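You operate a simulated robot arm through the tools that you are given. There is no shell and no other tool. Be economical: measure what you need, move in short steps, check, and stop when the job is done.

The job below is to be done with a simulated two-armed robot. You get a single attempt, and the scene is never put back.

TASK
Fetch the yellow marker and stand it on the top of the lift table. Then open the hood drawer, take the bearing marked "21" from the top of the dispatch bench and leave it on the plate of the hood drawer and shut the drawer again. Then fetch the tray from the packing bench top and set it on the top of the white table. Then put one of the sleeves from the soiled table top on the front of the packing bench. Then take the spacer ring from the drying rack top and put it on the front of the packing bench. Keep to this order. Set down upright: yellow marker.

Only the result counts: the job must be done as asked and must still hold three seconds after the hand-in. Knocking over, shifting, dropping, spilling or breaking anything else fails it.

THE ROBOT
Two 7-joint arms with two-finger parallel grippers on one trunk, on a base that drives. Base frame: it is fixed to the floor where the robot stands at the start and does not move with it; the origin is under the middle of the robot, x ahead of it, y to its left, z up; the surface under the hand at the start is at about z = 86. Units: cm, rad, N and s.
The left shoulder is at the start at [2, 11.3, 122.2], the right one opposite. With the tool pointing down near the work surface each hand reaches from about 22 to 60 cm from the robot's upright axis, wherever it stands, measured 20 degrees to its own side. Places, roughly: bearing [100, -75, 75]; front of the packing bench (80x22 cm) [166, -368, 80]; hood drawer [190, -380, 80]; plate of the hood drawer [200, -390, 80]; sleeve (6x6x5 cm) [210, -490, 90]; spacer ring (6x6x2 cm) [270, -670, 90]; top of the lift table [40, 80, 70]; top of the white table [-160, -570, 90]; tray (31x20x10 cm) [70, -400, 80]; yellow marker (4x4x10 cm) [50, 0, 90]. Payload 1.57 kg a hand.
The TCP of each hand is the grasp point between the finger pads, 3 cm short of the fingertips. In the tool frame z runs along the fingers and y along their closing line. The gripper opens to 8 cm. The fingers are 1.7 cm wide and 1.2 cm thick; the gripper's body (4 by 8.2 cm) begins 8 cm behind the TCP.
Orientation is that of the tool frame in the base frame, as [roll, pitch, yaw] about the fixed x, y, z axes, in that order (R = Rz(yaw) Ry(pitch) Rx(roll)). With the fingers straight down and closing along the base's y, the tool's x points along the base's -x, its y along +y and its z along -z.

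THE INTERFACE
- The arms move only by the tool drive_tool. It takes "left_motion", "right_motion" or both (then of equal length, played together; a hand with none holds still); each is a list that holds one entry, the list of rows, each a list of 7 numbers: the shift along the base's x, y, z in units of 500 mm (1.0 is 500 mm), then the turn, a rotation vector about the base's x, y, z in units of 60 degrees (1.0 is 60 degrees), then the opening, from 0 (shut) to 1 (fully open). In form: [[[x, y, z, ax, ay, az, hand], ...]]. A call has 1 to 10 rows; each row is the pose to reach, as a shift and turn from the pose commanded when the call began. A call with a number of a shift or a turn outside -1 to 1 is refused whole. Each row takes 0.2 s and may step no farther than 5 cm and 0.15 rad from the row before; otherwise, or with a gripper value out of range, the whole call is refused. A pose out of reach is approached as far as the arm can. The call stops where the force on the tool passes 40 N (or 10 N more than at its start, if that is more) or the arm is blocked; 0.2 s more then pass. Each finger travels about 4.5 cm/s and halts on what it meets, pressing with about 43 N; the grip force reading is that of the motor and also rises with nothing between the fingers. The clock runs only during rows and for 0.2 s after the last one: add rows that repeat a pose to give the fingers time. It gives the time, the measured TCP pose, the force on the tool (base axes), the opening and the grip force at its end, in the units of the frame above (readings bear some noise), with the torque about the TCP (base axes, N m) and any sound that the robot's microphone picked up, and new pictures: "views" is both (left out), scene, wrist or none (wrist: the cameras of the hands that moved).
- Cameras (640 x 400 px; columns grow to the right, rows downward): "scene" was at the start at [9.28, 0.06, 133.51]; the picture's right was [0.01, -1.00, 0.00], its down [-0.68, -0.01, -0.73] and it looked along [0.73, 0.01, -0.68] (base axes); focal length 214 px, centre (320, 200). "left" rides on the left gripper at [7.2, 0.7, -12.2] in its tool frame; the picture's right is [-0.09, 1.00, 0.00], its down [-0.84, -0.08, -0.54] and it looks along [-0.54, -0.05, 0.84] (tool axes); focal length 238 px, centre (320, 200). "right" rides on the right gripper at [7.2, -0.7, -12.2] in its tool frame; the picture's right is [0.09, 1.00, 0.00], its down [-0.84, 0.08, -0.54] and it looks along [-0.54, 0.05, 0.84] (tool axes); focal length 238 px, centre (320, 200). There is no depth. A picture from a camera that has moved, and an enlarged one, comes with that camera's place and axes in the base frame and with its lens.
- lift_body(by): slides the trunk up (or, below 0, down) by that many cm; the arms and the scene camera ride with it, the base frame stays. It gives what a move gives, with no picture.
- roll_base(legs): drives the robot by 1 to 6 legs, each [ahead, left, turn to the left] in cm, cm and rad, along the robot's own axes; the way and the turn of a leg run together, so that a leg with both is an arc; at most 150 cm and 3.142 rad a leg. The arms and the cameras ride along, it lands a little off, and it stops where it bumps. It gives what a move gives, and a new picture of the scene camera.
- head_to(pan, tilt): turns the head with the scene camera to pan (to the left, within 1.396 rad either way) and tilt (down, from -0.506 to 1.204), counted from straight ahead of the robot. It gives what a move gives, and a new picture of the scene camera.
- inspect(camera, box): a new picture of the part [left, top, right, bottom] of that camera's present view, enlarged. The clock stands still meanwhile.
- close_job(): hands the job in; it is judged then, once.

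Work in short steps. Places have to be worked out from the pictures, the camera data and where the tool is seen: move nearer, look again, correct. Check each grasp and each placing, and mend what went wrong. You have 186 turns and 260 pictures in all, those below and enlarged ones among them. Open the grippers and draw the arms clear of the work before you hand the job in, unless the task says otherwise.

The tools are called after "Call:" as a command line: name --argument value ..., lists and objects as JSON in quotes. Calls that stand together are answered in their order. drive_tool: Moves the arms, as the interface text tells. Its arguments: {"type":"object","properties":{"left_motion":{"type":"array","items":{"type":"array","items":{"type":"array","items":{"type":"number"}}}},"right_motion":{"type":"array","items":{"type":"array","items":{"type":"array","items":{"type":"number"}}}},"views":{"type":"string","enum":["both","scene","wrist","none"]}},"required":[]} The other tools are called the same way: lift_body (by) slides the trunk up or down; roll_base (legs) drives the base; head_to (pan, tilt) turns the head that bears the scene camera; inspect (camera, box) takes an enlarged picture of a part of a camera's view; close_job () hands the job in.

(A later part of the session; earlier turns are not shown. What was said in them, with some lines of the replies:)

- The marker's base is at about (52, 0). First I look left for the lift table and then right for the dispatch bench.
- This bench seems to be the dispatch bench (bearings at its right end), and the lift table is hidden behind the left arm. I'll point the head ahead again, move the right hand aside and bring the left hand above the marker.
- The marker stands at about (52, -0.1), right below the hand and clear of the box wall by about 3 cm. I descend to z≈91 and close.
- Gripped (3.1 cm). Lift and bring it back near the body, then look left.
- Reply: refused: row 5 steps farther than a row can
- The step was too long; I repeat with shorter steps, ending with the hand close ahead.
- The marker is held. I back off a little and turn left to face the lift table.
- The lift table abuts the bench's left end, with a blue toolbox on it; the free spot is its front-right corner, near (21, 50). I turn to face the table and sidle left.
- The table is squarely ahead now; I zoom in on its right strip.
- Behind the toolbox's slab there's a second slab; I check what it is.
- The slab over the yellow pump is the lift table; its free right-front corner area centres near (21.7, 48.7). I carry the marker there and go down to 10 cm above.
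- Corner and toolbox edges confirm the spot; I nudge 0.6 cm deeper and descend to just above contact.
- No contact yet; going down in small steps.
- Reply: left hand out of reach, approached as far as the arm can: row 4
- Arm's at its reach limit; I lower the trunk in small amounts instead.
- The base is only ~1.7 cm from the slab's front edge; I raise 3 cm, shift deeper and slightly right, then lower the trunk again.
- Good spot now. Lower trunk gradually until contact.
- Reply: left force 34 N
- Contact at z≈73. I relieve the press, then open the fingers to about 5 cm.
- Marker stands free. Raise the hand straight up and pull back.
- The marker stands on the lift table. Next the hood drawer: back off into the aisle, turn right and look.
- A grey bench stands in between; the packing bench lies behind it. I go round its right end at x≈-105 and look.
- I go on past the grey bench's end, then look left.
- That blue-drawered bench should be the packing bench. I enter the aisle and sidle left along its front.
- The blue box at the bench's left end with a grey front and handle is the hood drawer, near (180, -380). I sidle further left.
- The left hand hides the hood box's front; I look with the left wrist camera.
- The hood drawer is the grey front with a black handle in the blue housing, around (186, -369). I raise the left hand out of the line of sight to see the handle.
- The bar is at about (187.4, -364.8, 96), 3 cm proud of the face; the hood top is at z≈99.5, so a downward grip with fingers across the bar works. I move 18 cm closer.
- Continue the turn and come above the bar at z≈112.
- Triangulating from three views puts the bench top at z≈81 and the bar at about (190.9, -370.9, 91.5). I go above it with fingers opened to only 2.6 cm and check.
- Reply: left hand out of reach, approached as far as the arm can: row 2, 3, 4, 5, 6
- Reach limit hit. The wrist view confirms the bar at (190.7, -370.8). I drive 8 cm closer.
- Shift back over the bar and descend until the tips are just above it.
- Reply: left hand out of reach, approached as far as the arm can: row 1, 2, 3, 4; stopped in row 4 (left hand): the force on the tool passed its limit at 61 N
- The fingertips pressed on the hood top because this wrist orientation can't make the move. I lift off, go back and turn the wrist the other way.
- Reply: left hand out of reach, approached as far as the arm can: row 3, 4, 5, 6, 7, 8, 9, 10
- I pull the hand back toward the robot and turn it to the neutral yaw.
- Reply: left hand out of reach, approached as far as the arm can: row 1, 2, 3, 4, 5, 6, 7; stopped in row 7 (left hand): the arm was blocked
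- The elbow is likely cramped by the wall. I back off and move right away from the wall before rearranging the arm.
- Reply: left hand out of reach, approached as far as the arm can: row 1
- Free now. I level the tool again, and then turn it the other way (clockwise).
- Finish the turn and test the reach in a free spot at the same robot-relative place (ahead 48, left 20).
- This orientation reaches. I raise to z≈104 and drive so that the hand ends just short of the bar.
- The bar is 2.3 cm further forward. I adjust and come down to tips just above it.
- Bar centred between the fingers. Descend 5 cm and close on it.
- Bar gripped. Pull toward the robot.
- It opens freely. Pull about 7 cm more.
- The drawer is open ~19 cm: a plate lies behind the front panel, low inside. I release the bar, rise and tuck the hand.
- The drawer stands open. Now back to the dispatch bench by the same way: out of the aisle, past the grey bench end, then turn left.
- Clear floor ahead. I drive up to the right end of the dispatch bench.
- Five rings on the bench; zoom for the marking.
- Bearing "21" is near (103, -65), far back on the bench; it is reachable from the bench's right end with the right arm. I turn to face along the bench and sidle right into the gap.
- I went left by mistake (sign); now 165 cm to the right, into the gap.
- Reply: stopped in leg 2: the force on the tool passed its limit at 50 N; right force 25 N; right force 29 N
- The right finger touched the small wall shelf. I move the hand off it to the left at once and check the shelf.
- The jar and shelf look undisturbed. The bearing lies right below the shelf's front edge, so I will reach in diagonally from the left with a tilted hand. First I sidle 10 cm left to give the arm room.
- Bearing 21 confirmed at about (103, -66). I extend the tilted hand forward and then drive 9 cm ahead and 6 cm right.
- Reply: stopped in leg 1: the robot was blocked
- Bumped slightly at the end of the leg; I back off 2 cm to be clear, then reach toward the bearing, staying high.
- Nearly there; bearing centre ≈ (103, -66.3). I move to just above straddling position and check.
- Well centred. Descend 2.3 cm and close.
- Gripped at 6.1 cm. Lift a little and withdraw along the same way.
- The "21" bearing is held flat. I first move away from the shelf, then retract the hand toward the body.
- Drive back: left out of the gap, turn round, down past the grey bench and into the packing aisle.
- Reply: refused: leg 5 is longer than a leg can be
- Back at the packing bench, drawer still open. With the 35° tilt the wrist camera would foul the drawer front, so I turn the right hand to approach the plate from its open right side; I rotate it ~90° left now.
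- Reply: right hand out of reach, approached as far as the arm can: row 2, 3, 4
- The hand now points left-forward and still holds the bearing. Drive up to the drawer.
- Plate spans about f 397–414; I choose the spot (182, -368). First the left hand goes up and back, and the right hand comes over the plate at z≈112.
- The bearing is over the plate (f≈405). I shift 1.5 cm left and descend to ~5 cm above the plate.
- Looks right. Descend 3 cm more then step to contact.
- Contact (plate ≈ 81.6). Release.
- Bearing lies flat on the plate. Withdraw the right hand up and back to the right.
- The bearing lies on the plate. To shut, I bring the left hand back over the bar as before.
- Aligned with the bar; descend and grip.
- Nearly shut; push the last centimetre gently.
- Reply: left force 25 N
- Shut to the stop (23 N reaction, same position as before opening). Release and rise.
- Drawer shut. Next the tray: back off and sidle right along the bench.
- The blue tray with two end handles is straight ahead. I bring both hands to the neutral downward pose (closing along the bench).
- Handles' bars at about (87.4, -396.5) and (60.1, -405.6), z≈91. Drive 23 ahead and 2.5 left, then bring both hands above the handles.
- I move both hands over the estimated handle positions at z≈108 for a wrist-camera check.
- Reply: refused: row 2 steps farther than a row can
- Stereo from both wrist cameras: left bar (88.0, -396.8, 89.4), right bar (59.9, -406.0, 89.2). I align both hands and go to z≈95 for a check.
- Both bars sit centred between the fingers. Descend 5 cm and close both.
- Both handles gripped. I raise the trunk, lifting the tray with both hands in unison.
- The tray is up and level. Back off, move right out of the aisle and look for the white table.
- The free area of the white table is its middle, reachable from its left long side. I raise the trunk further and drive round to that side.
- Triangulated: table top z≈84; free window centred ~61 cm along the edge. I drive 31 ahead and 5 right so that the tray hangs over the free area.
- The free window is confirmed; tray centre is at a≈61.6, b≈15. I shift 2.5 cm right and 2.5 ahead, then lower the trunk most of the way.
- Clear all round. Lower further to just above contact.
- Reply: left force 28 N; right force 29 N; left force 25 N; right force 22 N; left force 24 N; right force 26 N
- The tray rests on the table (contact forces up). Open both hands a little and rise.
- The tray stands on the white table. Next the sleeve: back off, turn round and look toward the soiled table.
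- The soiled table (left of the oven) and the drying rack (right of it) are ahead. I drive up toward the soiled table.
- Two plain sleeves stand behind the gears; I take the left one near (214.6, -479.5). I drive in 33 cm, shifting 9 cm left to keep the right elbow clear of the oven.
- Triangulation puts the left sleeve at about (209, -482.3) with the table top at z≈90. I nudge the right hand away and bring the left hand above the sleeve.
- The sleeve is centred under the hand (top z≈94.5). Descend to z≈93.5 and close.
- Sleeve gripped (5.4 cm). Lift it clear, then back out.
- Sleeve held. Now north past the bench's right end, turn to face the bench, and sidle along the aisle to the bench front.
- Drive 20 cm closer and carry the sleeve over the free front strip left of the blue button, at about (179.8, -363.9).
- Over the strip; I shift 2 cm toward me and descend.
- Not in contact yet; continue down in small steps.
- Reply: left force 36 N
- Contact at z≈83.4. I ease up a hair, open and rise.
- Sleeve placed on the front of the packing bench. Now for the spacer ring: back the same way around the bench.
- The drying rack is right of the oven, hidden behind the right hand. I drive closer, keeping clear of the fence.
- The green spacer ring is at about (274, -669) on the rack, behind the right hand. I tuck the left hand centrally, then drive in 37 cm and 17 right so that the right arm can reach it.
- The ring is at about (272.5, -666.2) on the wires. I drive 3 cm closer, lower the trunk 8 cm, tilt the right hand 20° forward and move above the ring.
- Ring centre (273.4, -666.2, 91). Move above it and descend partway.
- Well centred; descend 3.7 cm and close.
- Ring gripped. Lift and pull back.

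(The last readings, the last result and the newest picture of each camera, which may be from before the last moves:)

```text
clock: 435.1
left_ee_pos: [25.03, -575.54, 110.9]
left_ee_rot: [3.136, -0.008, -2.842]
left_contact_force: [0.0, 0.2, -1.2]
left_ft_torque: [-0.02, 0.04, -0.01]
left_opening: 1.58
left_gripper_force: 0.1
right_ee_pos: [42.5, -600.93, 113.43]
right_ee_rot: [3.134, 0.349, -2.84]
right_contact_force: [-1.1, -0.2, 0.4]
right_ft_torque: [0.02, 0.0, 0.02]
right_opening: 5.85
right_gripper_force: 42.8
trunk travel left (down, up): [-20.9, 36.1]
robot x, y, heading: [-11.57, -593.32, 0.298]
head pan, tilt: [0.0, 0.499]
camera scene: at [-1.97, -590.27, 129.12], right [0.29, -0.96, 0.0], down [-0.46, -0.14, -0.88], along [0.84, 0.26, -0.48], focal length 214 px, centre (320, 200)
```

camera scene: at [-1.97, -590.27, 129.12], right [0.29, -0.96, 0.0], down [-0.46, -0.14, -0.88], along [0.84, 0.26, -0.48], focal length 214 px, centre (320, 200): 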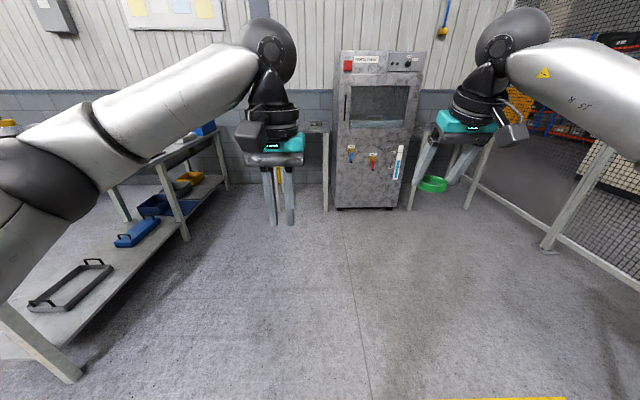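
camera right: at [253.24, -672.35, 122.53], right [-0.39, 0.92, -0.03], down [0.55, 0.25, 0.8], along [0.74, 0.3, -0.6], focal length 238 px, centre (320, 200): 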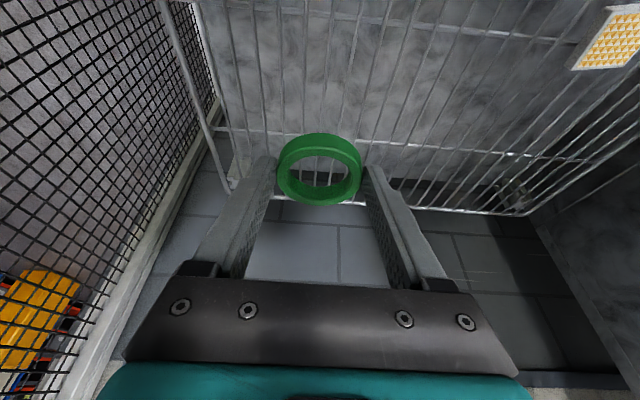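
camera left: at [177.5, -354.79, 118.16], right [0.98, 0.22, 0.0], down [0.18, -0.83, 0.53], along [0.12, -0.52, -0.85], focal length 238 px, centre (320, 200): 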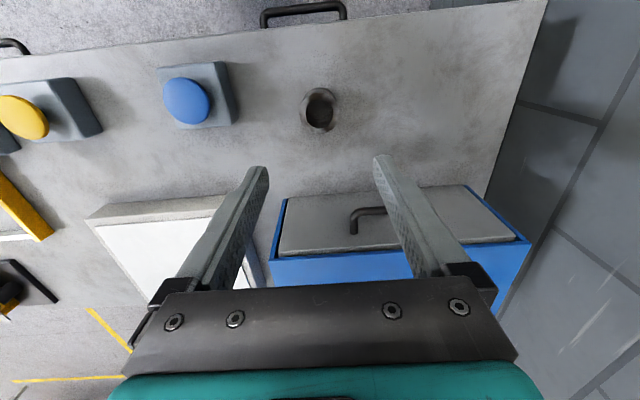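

Ring held. Return around the bench into the aisle.

Call:
roll_base --legs '[[0, 148, 0], [0, 82, 0], [0, 0, -1.563], [2, 149, 0], [2, 89, 0]]'

Call:
head_to --pan 0.0 --tilt 0.75

```text
clock: 461.6
left_ee_pos: [170.12, -346.44, 110.89]
left_ee_rot: [3.136, -0.009, 1.853]
left_contact_force: [-0.1, -0.7, -0.3]
left_ft_torque: [0.0, -0.01, 0.0]
left_opening: 1.57
left_gripper_force: 0.0
right_ee_pos: [144.32, -363.5, 113.5]
right_ee_rot: [3.132, 0.35, 1.853]
right_contact_force: [1.1, 0.2, -0.7]
right_ft_torque: [-0.01, 0.03, 0.03]
right_opening: 5.84
right_gripper_force: 42.6
trunk travel left (down, up): [-20.9, 36.1]
robot x, y, heading: [152.93, -309.47, -1.29]
head pan, tilt: [0.0, 0.499]
camera scene: at [155.83, -319.23, 129.12], right [-0.96, -0.27, 0.0], down [-0.13, 0.46, -0.88], along [0.24, -0.84, -0.48], focal length 214 px, centre (320, 200)
```

scene: 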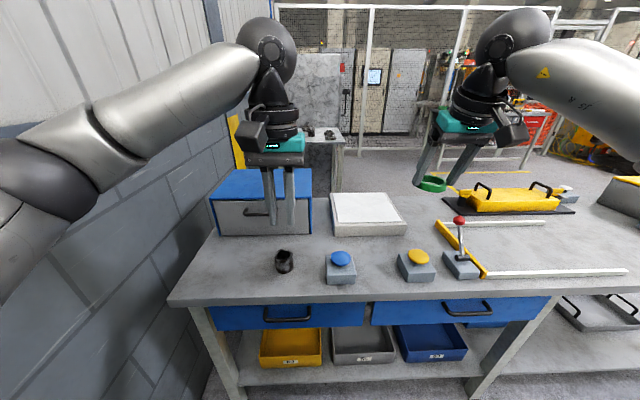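

```text
clock: 462.4
left_ee_pos: [170.07, -346.33, 110.93]
left_ee_rot: [3.136, -0.009, 1.855]
left_contact_force: [-1.0, -0.4, 0.1]
left_ft_torque: [0.01, -0.04, -0.01]
left_opening: 1.63
left_gripper_force: 0.0
right_ee_pos: [144.41, -363.58, 113.51]
right_ee_rot: [3.135, 0.349, 1.854]
right_contact_force: [-0.3, -0.1, 0.2]
right_ft_torque: [0.0, -0.06, -0.01]
right_opening: 5.85
right_gripper_force: 42.8
trunk travel left (down, up): [-20.9, 36.1]
robot x, y, heading: [152.93, -309.24, -1.293]
head pan, tilt: [0.0, 0.75]
camera scene: at [155.59, -318.46, 126.93], right [-0.96, -0.27, 0.0], down [-0.19, 0.66, -0.73], along [0.2, -0.7, -0.68], focal length 214 px, centre (320, 200)
```

scene: 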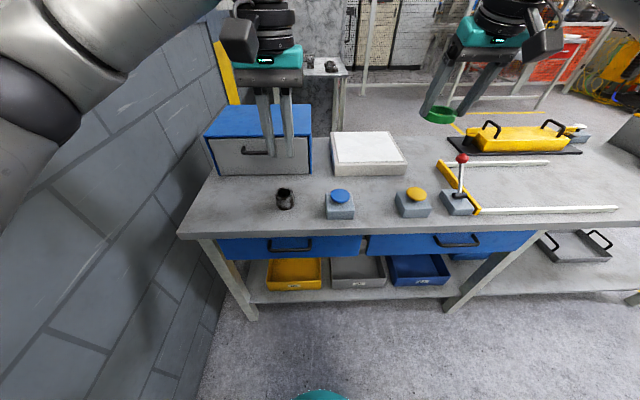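

I'll set the ring between the blue and yellow buttons, slightly behind them, at about (153.8, -371.1). Drive 10 cm closer and move above at z≈95.

Call:
roll_base --legs '[[10, 0, 0]]'

Call:
drive_tool --right_motion '[[[0.06, 0.03, 0, 0, 0, 0, 0.4], [0.128, 0.056, -0.03, 0, 0, 0, 0.4], [0.128, 0.056, -0.11, 0, 0, 0, 0.4], [0.128, 0.056, -0.19, 0, 0, 0, 0.4], [0.128, 0.056, -0.27, 0, 0, 0, 0.4], [0.128, 0.056, -0.36, 0, 0, 0, 0.4]]]' --views "both"

```text
clock: 463.5
left_ee_pos: [172.83, -355.98, 110.93]
left_ee_rot: [3.138, -0.01, 1.854]
left_contact_force: [-0.4, -0.5, 0.4]
left_ft_torque: [0.04, 0.03, -0.01]
left_opening: 1.59
left_gripper_force: 0.0
right_ee_pos: [147.12, -373.29, 113.42]
right_ee_rot: [3.136, 0.349, 1.855]
right_contact_force: [-0.3, -0.9, 0.3]
right_ft_torque: [0.03, -0.01, 0.03]
right_opening: 5.83
right_gripper_force: 43.0
trunk travel left (down, up): [-20.9, 36.1]
robot x, y, heading: [155.85, -318.73, -1.294]
head pan, tilt: [0.0, 0.75]
camera scene: at [158.35, -328.11, 126.91], right [-0.96, -0.28, 0.0], down [-0.19, 0.66, -0.73], along [0.2, -0.7, -0.68], focal length 214 px, centre (320, 200)
```

scene: 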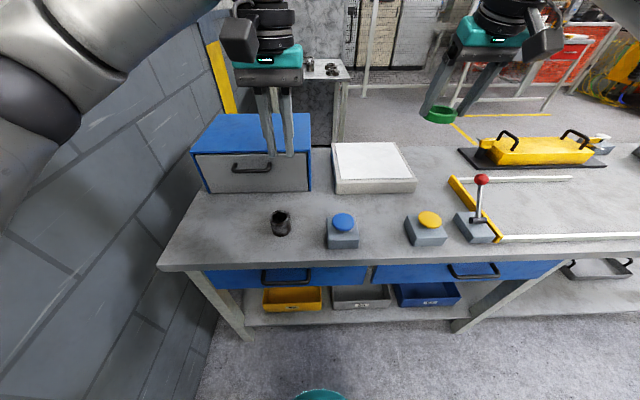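

```text
clock: 464.9
left_ee_pos: [172.87, -355.84, 110.85]
left_ee_rot: [3.136, -0.01, 1.853]
left_contact_force: [-0.1, -0.5, -0.1]
left_ft_torque: [-0.01, 0.01, -0.03]
left_opening: 1.6
left_gripper_force: 0.1
right_ee_pos: [153.59, -370.27, 95.49]
right_ee_rot: [3.134, 0.351, 1.853]
right_contact_force: [0.5, 0.2, -0.4]
right_ft_torque: [-0.01, 0.03, 0.04]
right_opening: 5.84
right_gripper_force: 42.8
trunk travel left (down, up): [-20.9, 36.1]
robot x, y, heading: [156.04, -319.14, -1.293]
head pan, tilt: [0.0, 0.75]
camera scene: at [158.32, -328.02, 126.92], right [-0.96, -0.28, 0.0], down [-0.19, 0.66, -0.73], along [0.2, -0.7, -0.68], focal length 214 px, centre (320, 200)
camera right: at [149.9, -360.02, 104.42], right [0.93, 0.36, -0.02], down [0.24, -0.56, 0.8], along [0.28, -0.75, -0.6], focal length 238 px, centre (320, 200)
```

scene: 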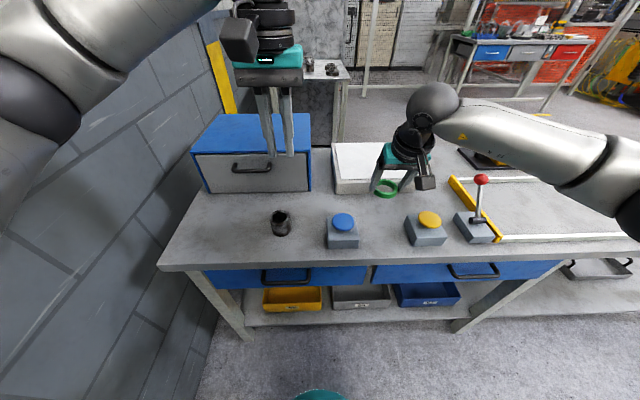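
right: 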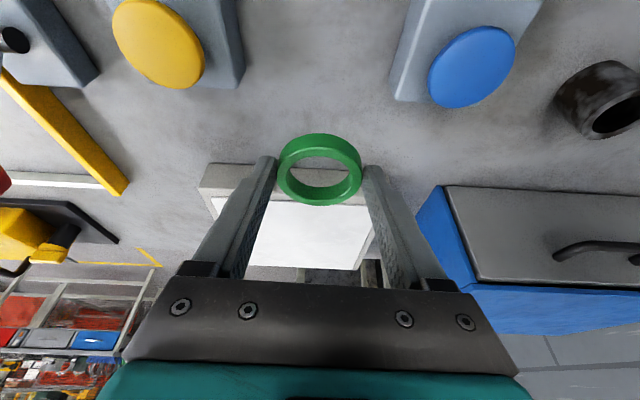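

Clear around. Descend 10 cm, then small steps.

Call:
drive_tool --right_motion '[[[0, 0, -0.07, 0, 0, 0, 0.4], [0, 0, -0.14, 0, 0, 0, 0.4], [0, 0, -0.19, 0, 0, 0, 0.4], [0, 0, -0.21, 0, 0, 0, 0.4]]]' --views "wrist"

Call:
drive_tool --right_motion '[[[0, 0, -0.006, 0, 0, 0, 0.4], [0, 0, -0.012, 0, 0, 0, 0.4], [0, 0, -0.018, 0, 0, 0, 0.4]]]' --views "none"

```text
clock: 465.9
left_ee_pos: [172.87, -355.81, 110.91]
left_ee_rot: [3.136, -0.008, 1.852]
left_contact_force: [0.1, 0.0, 0.2]
left_ft_torque: [0.02, -0.03, -0.01]
left_opening: 1.58
left_gripper_force: 0.0
right_ee_pos: [153.7, -370.34, 84.98]
right_ee_rot: [3.134, 0.35, 1.854]
right_contact_force: [0.1, 0.6, 0.2]
right_ft_torque: [-0.03, -0.01, -0.01]
right_opening: 5.79
right_gripper_force: 43.2
trunk travel left (down, up): [-20.9, 36.1]
robot x, y, heading: [155.8, -319.0, -1.293]
head pan, tilt: [0.0, 0.75]
camera right: at [149.87, -360.11, 93.9], right [0.93, 0.36, -0.02], down [0.24, -0.56, 0.8], along [0.28, -0.75, -0.6], focal length 238 px, centre (320, 200)
```

right: 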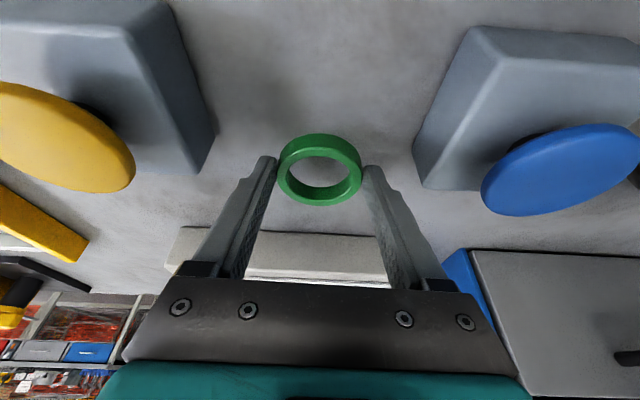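

```text
clock: 466.7
left_ee_pos: [172.88, -355.82, 110.81]
left_ee_rot: [3.136, -0.007, 1.854]
left_contact_force: [1.5, 0.4, -0.3]
left_ft_torque: [0.05, -0.01, -0.01]
left_opening: 1.58
left_gripper_force: 0.0
right_ee_pos: [153.47, -370.18, 84.07]
right_ee_rot: [3.135, 0.349, 1.855]
right_contact_force: [-1.1, 0.2, 0.6]
right_ft_torque: [0.0, 0.02, -0.01]
right_opening: 5.83
right_gripper_force: 42.3
trunk travel left (down, up): [-20.9, 36.1]
robot x, y, heading: [155.49, -318.99, -1.293]
head pan, tilt: [0.0, 0.75]
```

Good clearance; continue down in small steps to contact.

Call:
drive_tool --right_motion '[[[0, 0, -0.004, 0, 0, 0, 0.4], [0, 0, -0.008, 0, 0, 0, 0.4], [0, 0, -0.012, 0, 0, 0, 0.4]]]' --views "none"

```text
clock: 467.5
left_ee_pos: [173.03, -356.0, 110.88]
left_ee_rot: [3.137, -0.008, 1.853]
left_contact_force: [1.0, -1.1, -0.3]
left_ft_torque: [-0.01, 0.0, -0.04]
left_opening: 1.62
left_gripper_force: 0.0
right_ee_pos: [153.54, -370.24, 83.59]
right_ee_rot: [3.133, 0.351, 1.855]
right_contact_force: [0.7, 0.0, 2.0]
right_ft_torque: [-0.01, 0.06, -0.05]
right_opening: 5.84
right_gripper_force: 43.0
trunk travel left (down, up): [-20.9, 36.1]
robot x, y, heading: [155.64, -319.05, -1.287]
head pan, tilt: [0.0, 0.75]
```

Call:
drive_tool --right_motion '[[[0, 0, -0.004, 0, 0, 0, 0.4], [0, 0, -0.007, 0, 0, 0, 0.4]]]' --views "wrist"

```text
clock: 468.1
left_ee_pos: [172.9, -355.64, 111.0]
left_ee_rot: [3.137, -0.005, 1.852]
left_contact_force: [-0.5, -1.2, 0.2]
left_ft_torque: [0.0, 0.01, 0.0]
left_opening: 1.61
left_gripper_force: 0.1
right_ee_pos: [153.61, -370.37, 83.48]
right_ee_rot: [3.132, 0.356, 1.853]
right_contact_force: [-4.4, 5.9, 22.6]
right_ft_torque: [0.19, 0.53, -0.09]
right_opening: 5.82
right_gripper_force: 43.0
trunk travel left (down, up): [-20.9, 36.1]
robot x, y, heading: [156.11, -318.99, -1.295]
head pan, tilt: [0.0, 0.75]
camera right: at [149.82, -360.0, 92.4], right [0.93, 0.36, -0.02], down [0.24, -0.55, 0.8], along [0.28, -0.75, -0.6], focal length 238 px, centre (320, 200)
```

right: 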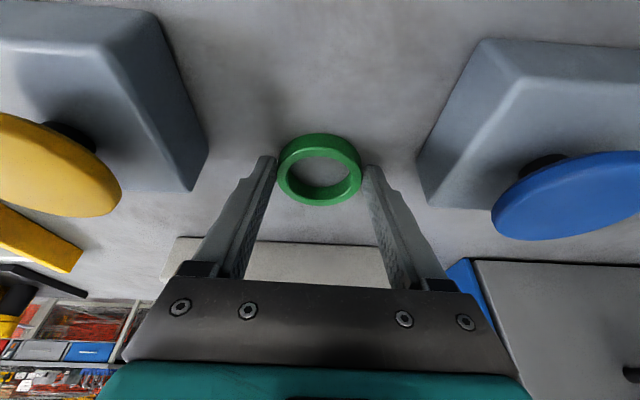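

Contact (22 N). Ease slightly, open to ~7 cm and rise.

Call:
drive_tool --right_motion '[[[0, 0, 0.004, 0, 0, 0, 0.4], [0, 0, 0.004, 0, 0, 0, 0.78], [0, 0, 0.004, 0, 0, 0, 0.86], [0, 0, 0.004, 0, 0, 0, 0.88], [0, 0, 0.03, 0, 0, 0, 0.88], [0, 0, 0.1, 0, 0, 0, 0.88], [0, 0, 0.19, 0, 0, 0, 0.88], [0, 0, 0.28, 0, 0, 0, 0.88], [0, 0, 0.37, 0, 0, 0, 0.88], [0, 0, 0.46, 0, 0, 0, 0.88]]]' --views "both"

```text
clock: 470.3
left_ee_pos: [172.91, -355.8, 110.87]
left_ee_rot: [3.137, -0.009, 1.853]
left_contact_force: [0.6, 0.6, 0.1]
left_ft_torque: [0.0, 0.0, 0.03]
left_opening: 1.59
left_gripper_force: 0.0
right_ee_pos: [153.62, -370.21, 106.2]
right_ee_rot: [3.134, 0.349, 1.854]
right_contact_force: [0.9, -0.6, 0.6]
right_ft_torque: [0.01, -0.02, -0.02]
right_opening: 7.04
right_gripper_force: 0.0
trunk travel left (down, up): [-20.9, 36.1]
robot x, y, heading: [155.48, -318.86, -1.289]
head pan, tilt: [0.0, 0.75]
camera scene: at [158.34, -327.99, 126.93], right [-0.96, -0.28, 0.0], down [-0.19, 0.66, -0.73], along [0.2, -0.7, -0.68], focal length 214 px, centre (320, 200)
camera right: at [149.93, -360.1, 115.21], right [0.93, 0.37, -0.02], down [0.24, -0.56, 0.8], along [0.28, -0.75, -0.61], focal length 238 px, centre (320, 200)
```

scene: 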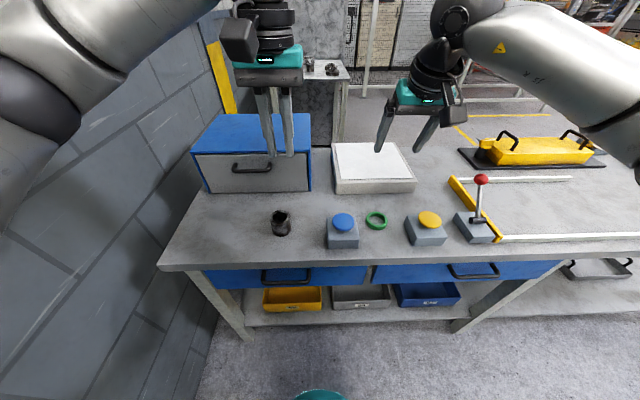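
right: 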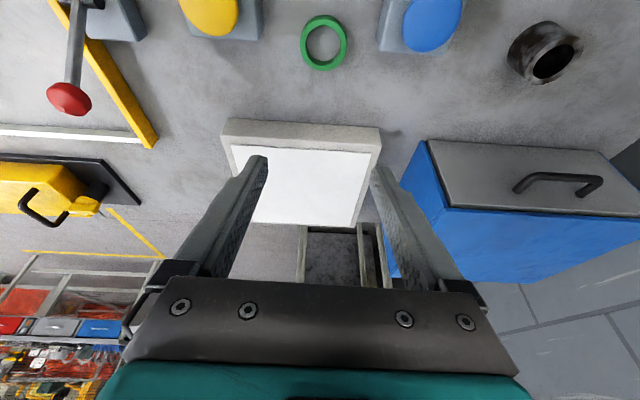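

Ring and sleeve lie on the bench front, drawer shut. I open the left gripper too and back the robot clear.

Call:
drive_tool --left_motion '[[[0, 0, 0.02, 0, 0, 0, 0.6], [0, 0, 0.04, 0, 0, 0, 1], [0, 0, 0.06, 0, 0, 0, 1], [0, 0, 0.06, 0, 0, 0, 1], [0, 0, 0.06, 0, 0, 0, 1]]]' --right_motion '[[[0, 0, 0.04, 0, 0, 0, 1], [0, 0, 0.08, 0, 0, 0, 1], [0, 0, 0.1, 0, 0, 0, 1], [0, 0, 0.1, 0, 0, 0, 1], [0, 0, 0.1, 0, 0, 0, 1]]]' --views "none"

Call:
roll_base --legs '[[-25, 0, 0]]'

Call:
inspect --camera "scene" --box '[190, 110, 440, 260]'

```text
clock: 471.5
left_ee_pos: [172.79, -355.99, 113.96]
left_ee_rot: [3.135, -0.006, 1.852]
left_contact_force: [-0.7, -0.3, -0.1]
left_ft_torque: [0.04, -0.02, -0.01]
left_opening: 8.0
left_gripper_force: 0.1
right_ee_pos: [153.65, -370.41, 111.16]
right_ee_rot: [3.135, 0.348, 1.856]
right_contact_force: [0.0, 0.2, 0.1]
right_ft_torque: [0.01, -0.01, -0.03]
right_opening: 8.03
right_gripper_force: 0.1
trunk travel left (down, up): [-20.9, 36.1]
robot x, y, heading: [155.58, -319.13, -1.291]
head pan, tilt: [0.0, 0.75]
```

```text
clock: 473.3
left_ee_pos: [165.85, -331.95, 113.92]
left_ee_rot: [3.136, -0.005, 1.853]
left_contact_force: [-0.2, 0.3, -0.5]
left_ft_torque: [-0.05, 0.02, 0.03]
left_opening: 8.01
left_gripper_force: 0.0
right_ee_pos: [146.69, -346.4, 111.21]
right_ee_rot: [3.135, 0.349, 1.853]
right_contact_force: [-0.1, -0.1, -0.2]
right_ft_torque: [0.0, 0.02, 0.04]
right_opening: 8.01
right_gripper_force: 0.1
trunk travel left (down, up): [-20.9, 36.1]
robot x, y, heading: [148.83, -295.51, -1.297]
head pan, tilt: [0.0, 0.75]
camera scene: at [151.46, -304.0, 126.93], right [-0.96, -0.27, 0.0], down [-0.19, 0.66, -0.73], along [0.2, -0.7, -0.68], focal length 214 px, centre (320, 200)
```

scene: 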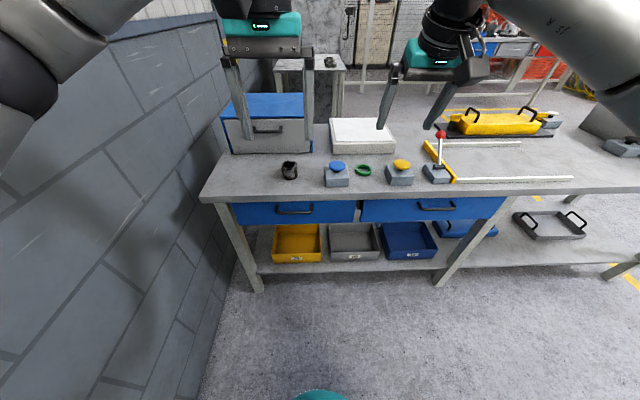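

```text
2.56 times, centred on (315, 185) of scene
camera zoom: at [151.46, -304.0, 126.93], right [-0.96, -0.27, 0.0], down [-0.19, 0.66, -0.73], along [0.2, -0.7, -0.68], focal length 549 px, centre (333, 238)
```

zoom: 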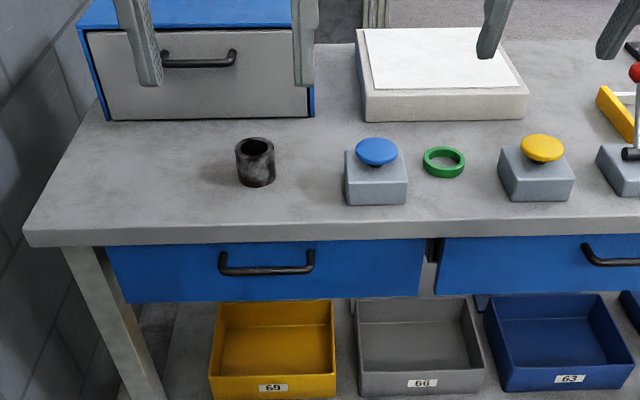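

Everything is in place and the arms are clear, so I hand in.

Call:
close_job

```text
The job is handed in.
```

I've done all five steps in the order you gave and handed the job in; I haven't seen the verdict.

- **Yellow marker:** it stands upright on the lift table.
- **Bearing "21":** it lies flat on the plate of the hood drawer, and the drawer is shut.
- **Tray:** it sits on the white table in a clear space between the other items.
- **Sleeve and spacer ring:** both are on the front of the packing bench, one on each side of the blue button.

There were three unplanned touches on the way:
- The left fingers pressed on the hood top with about 61 N.
- The right finger bumped the small shelf above the dispatch bench with about 50 N.
- The base was blocked once at the end of the dispatch bench.

In the pictures afterwards I saw nothing moved or knocked over.
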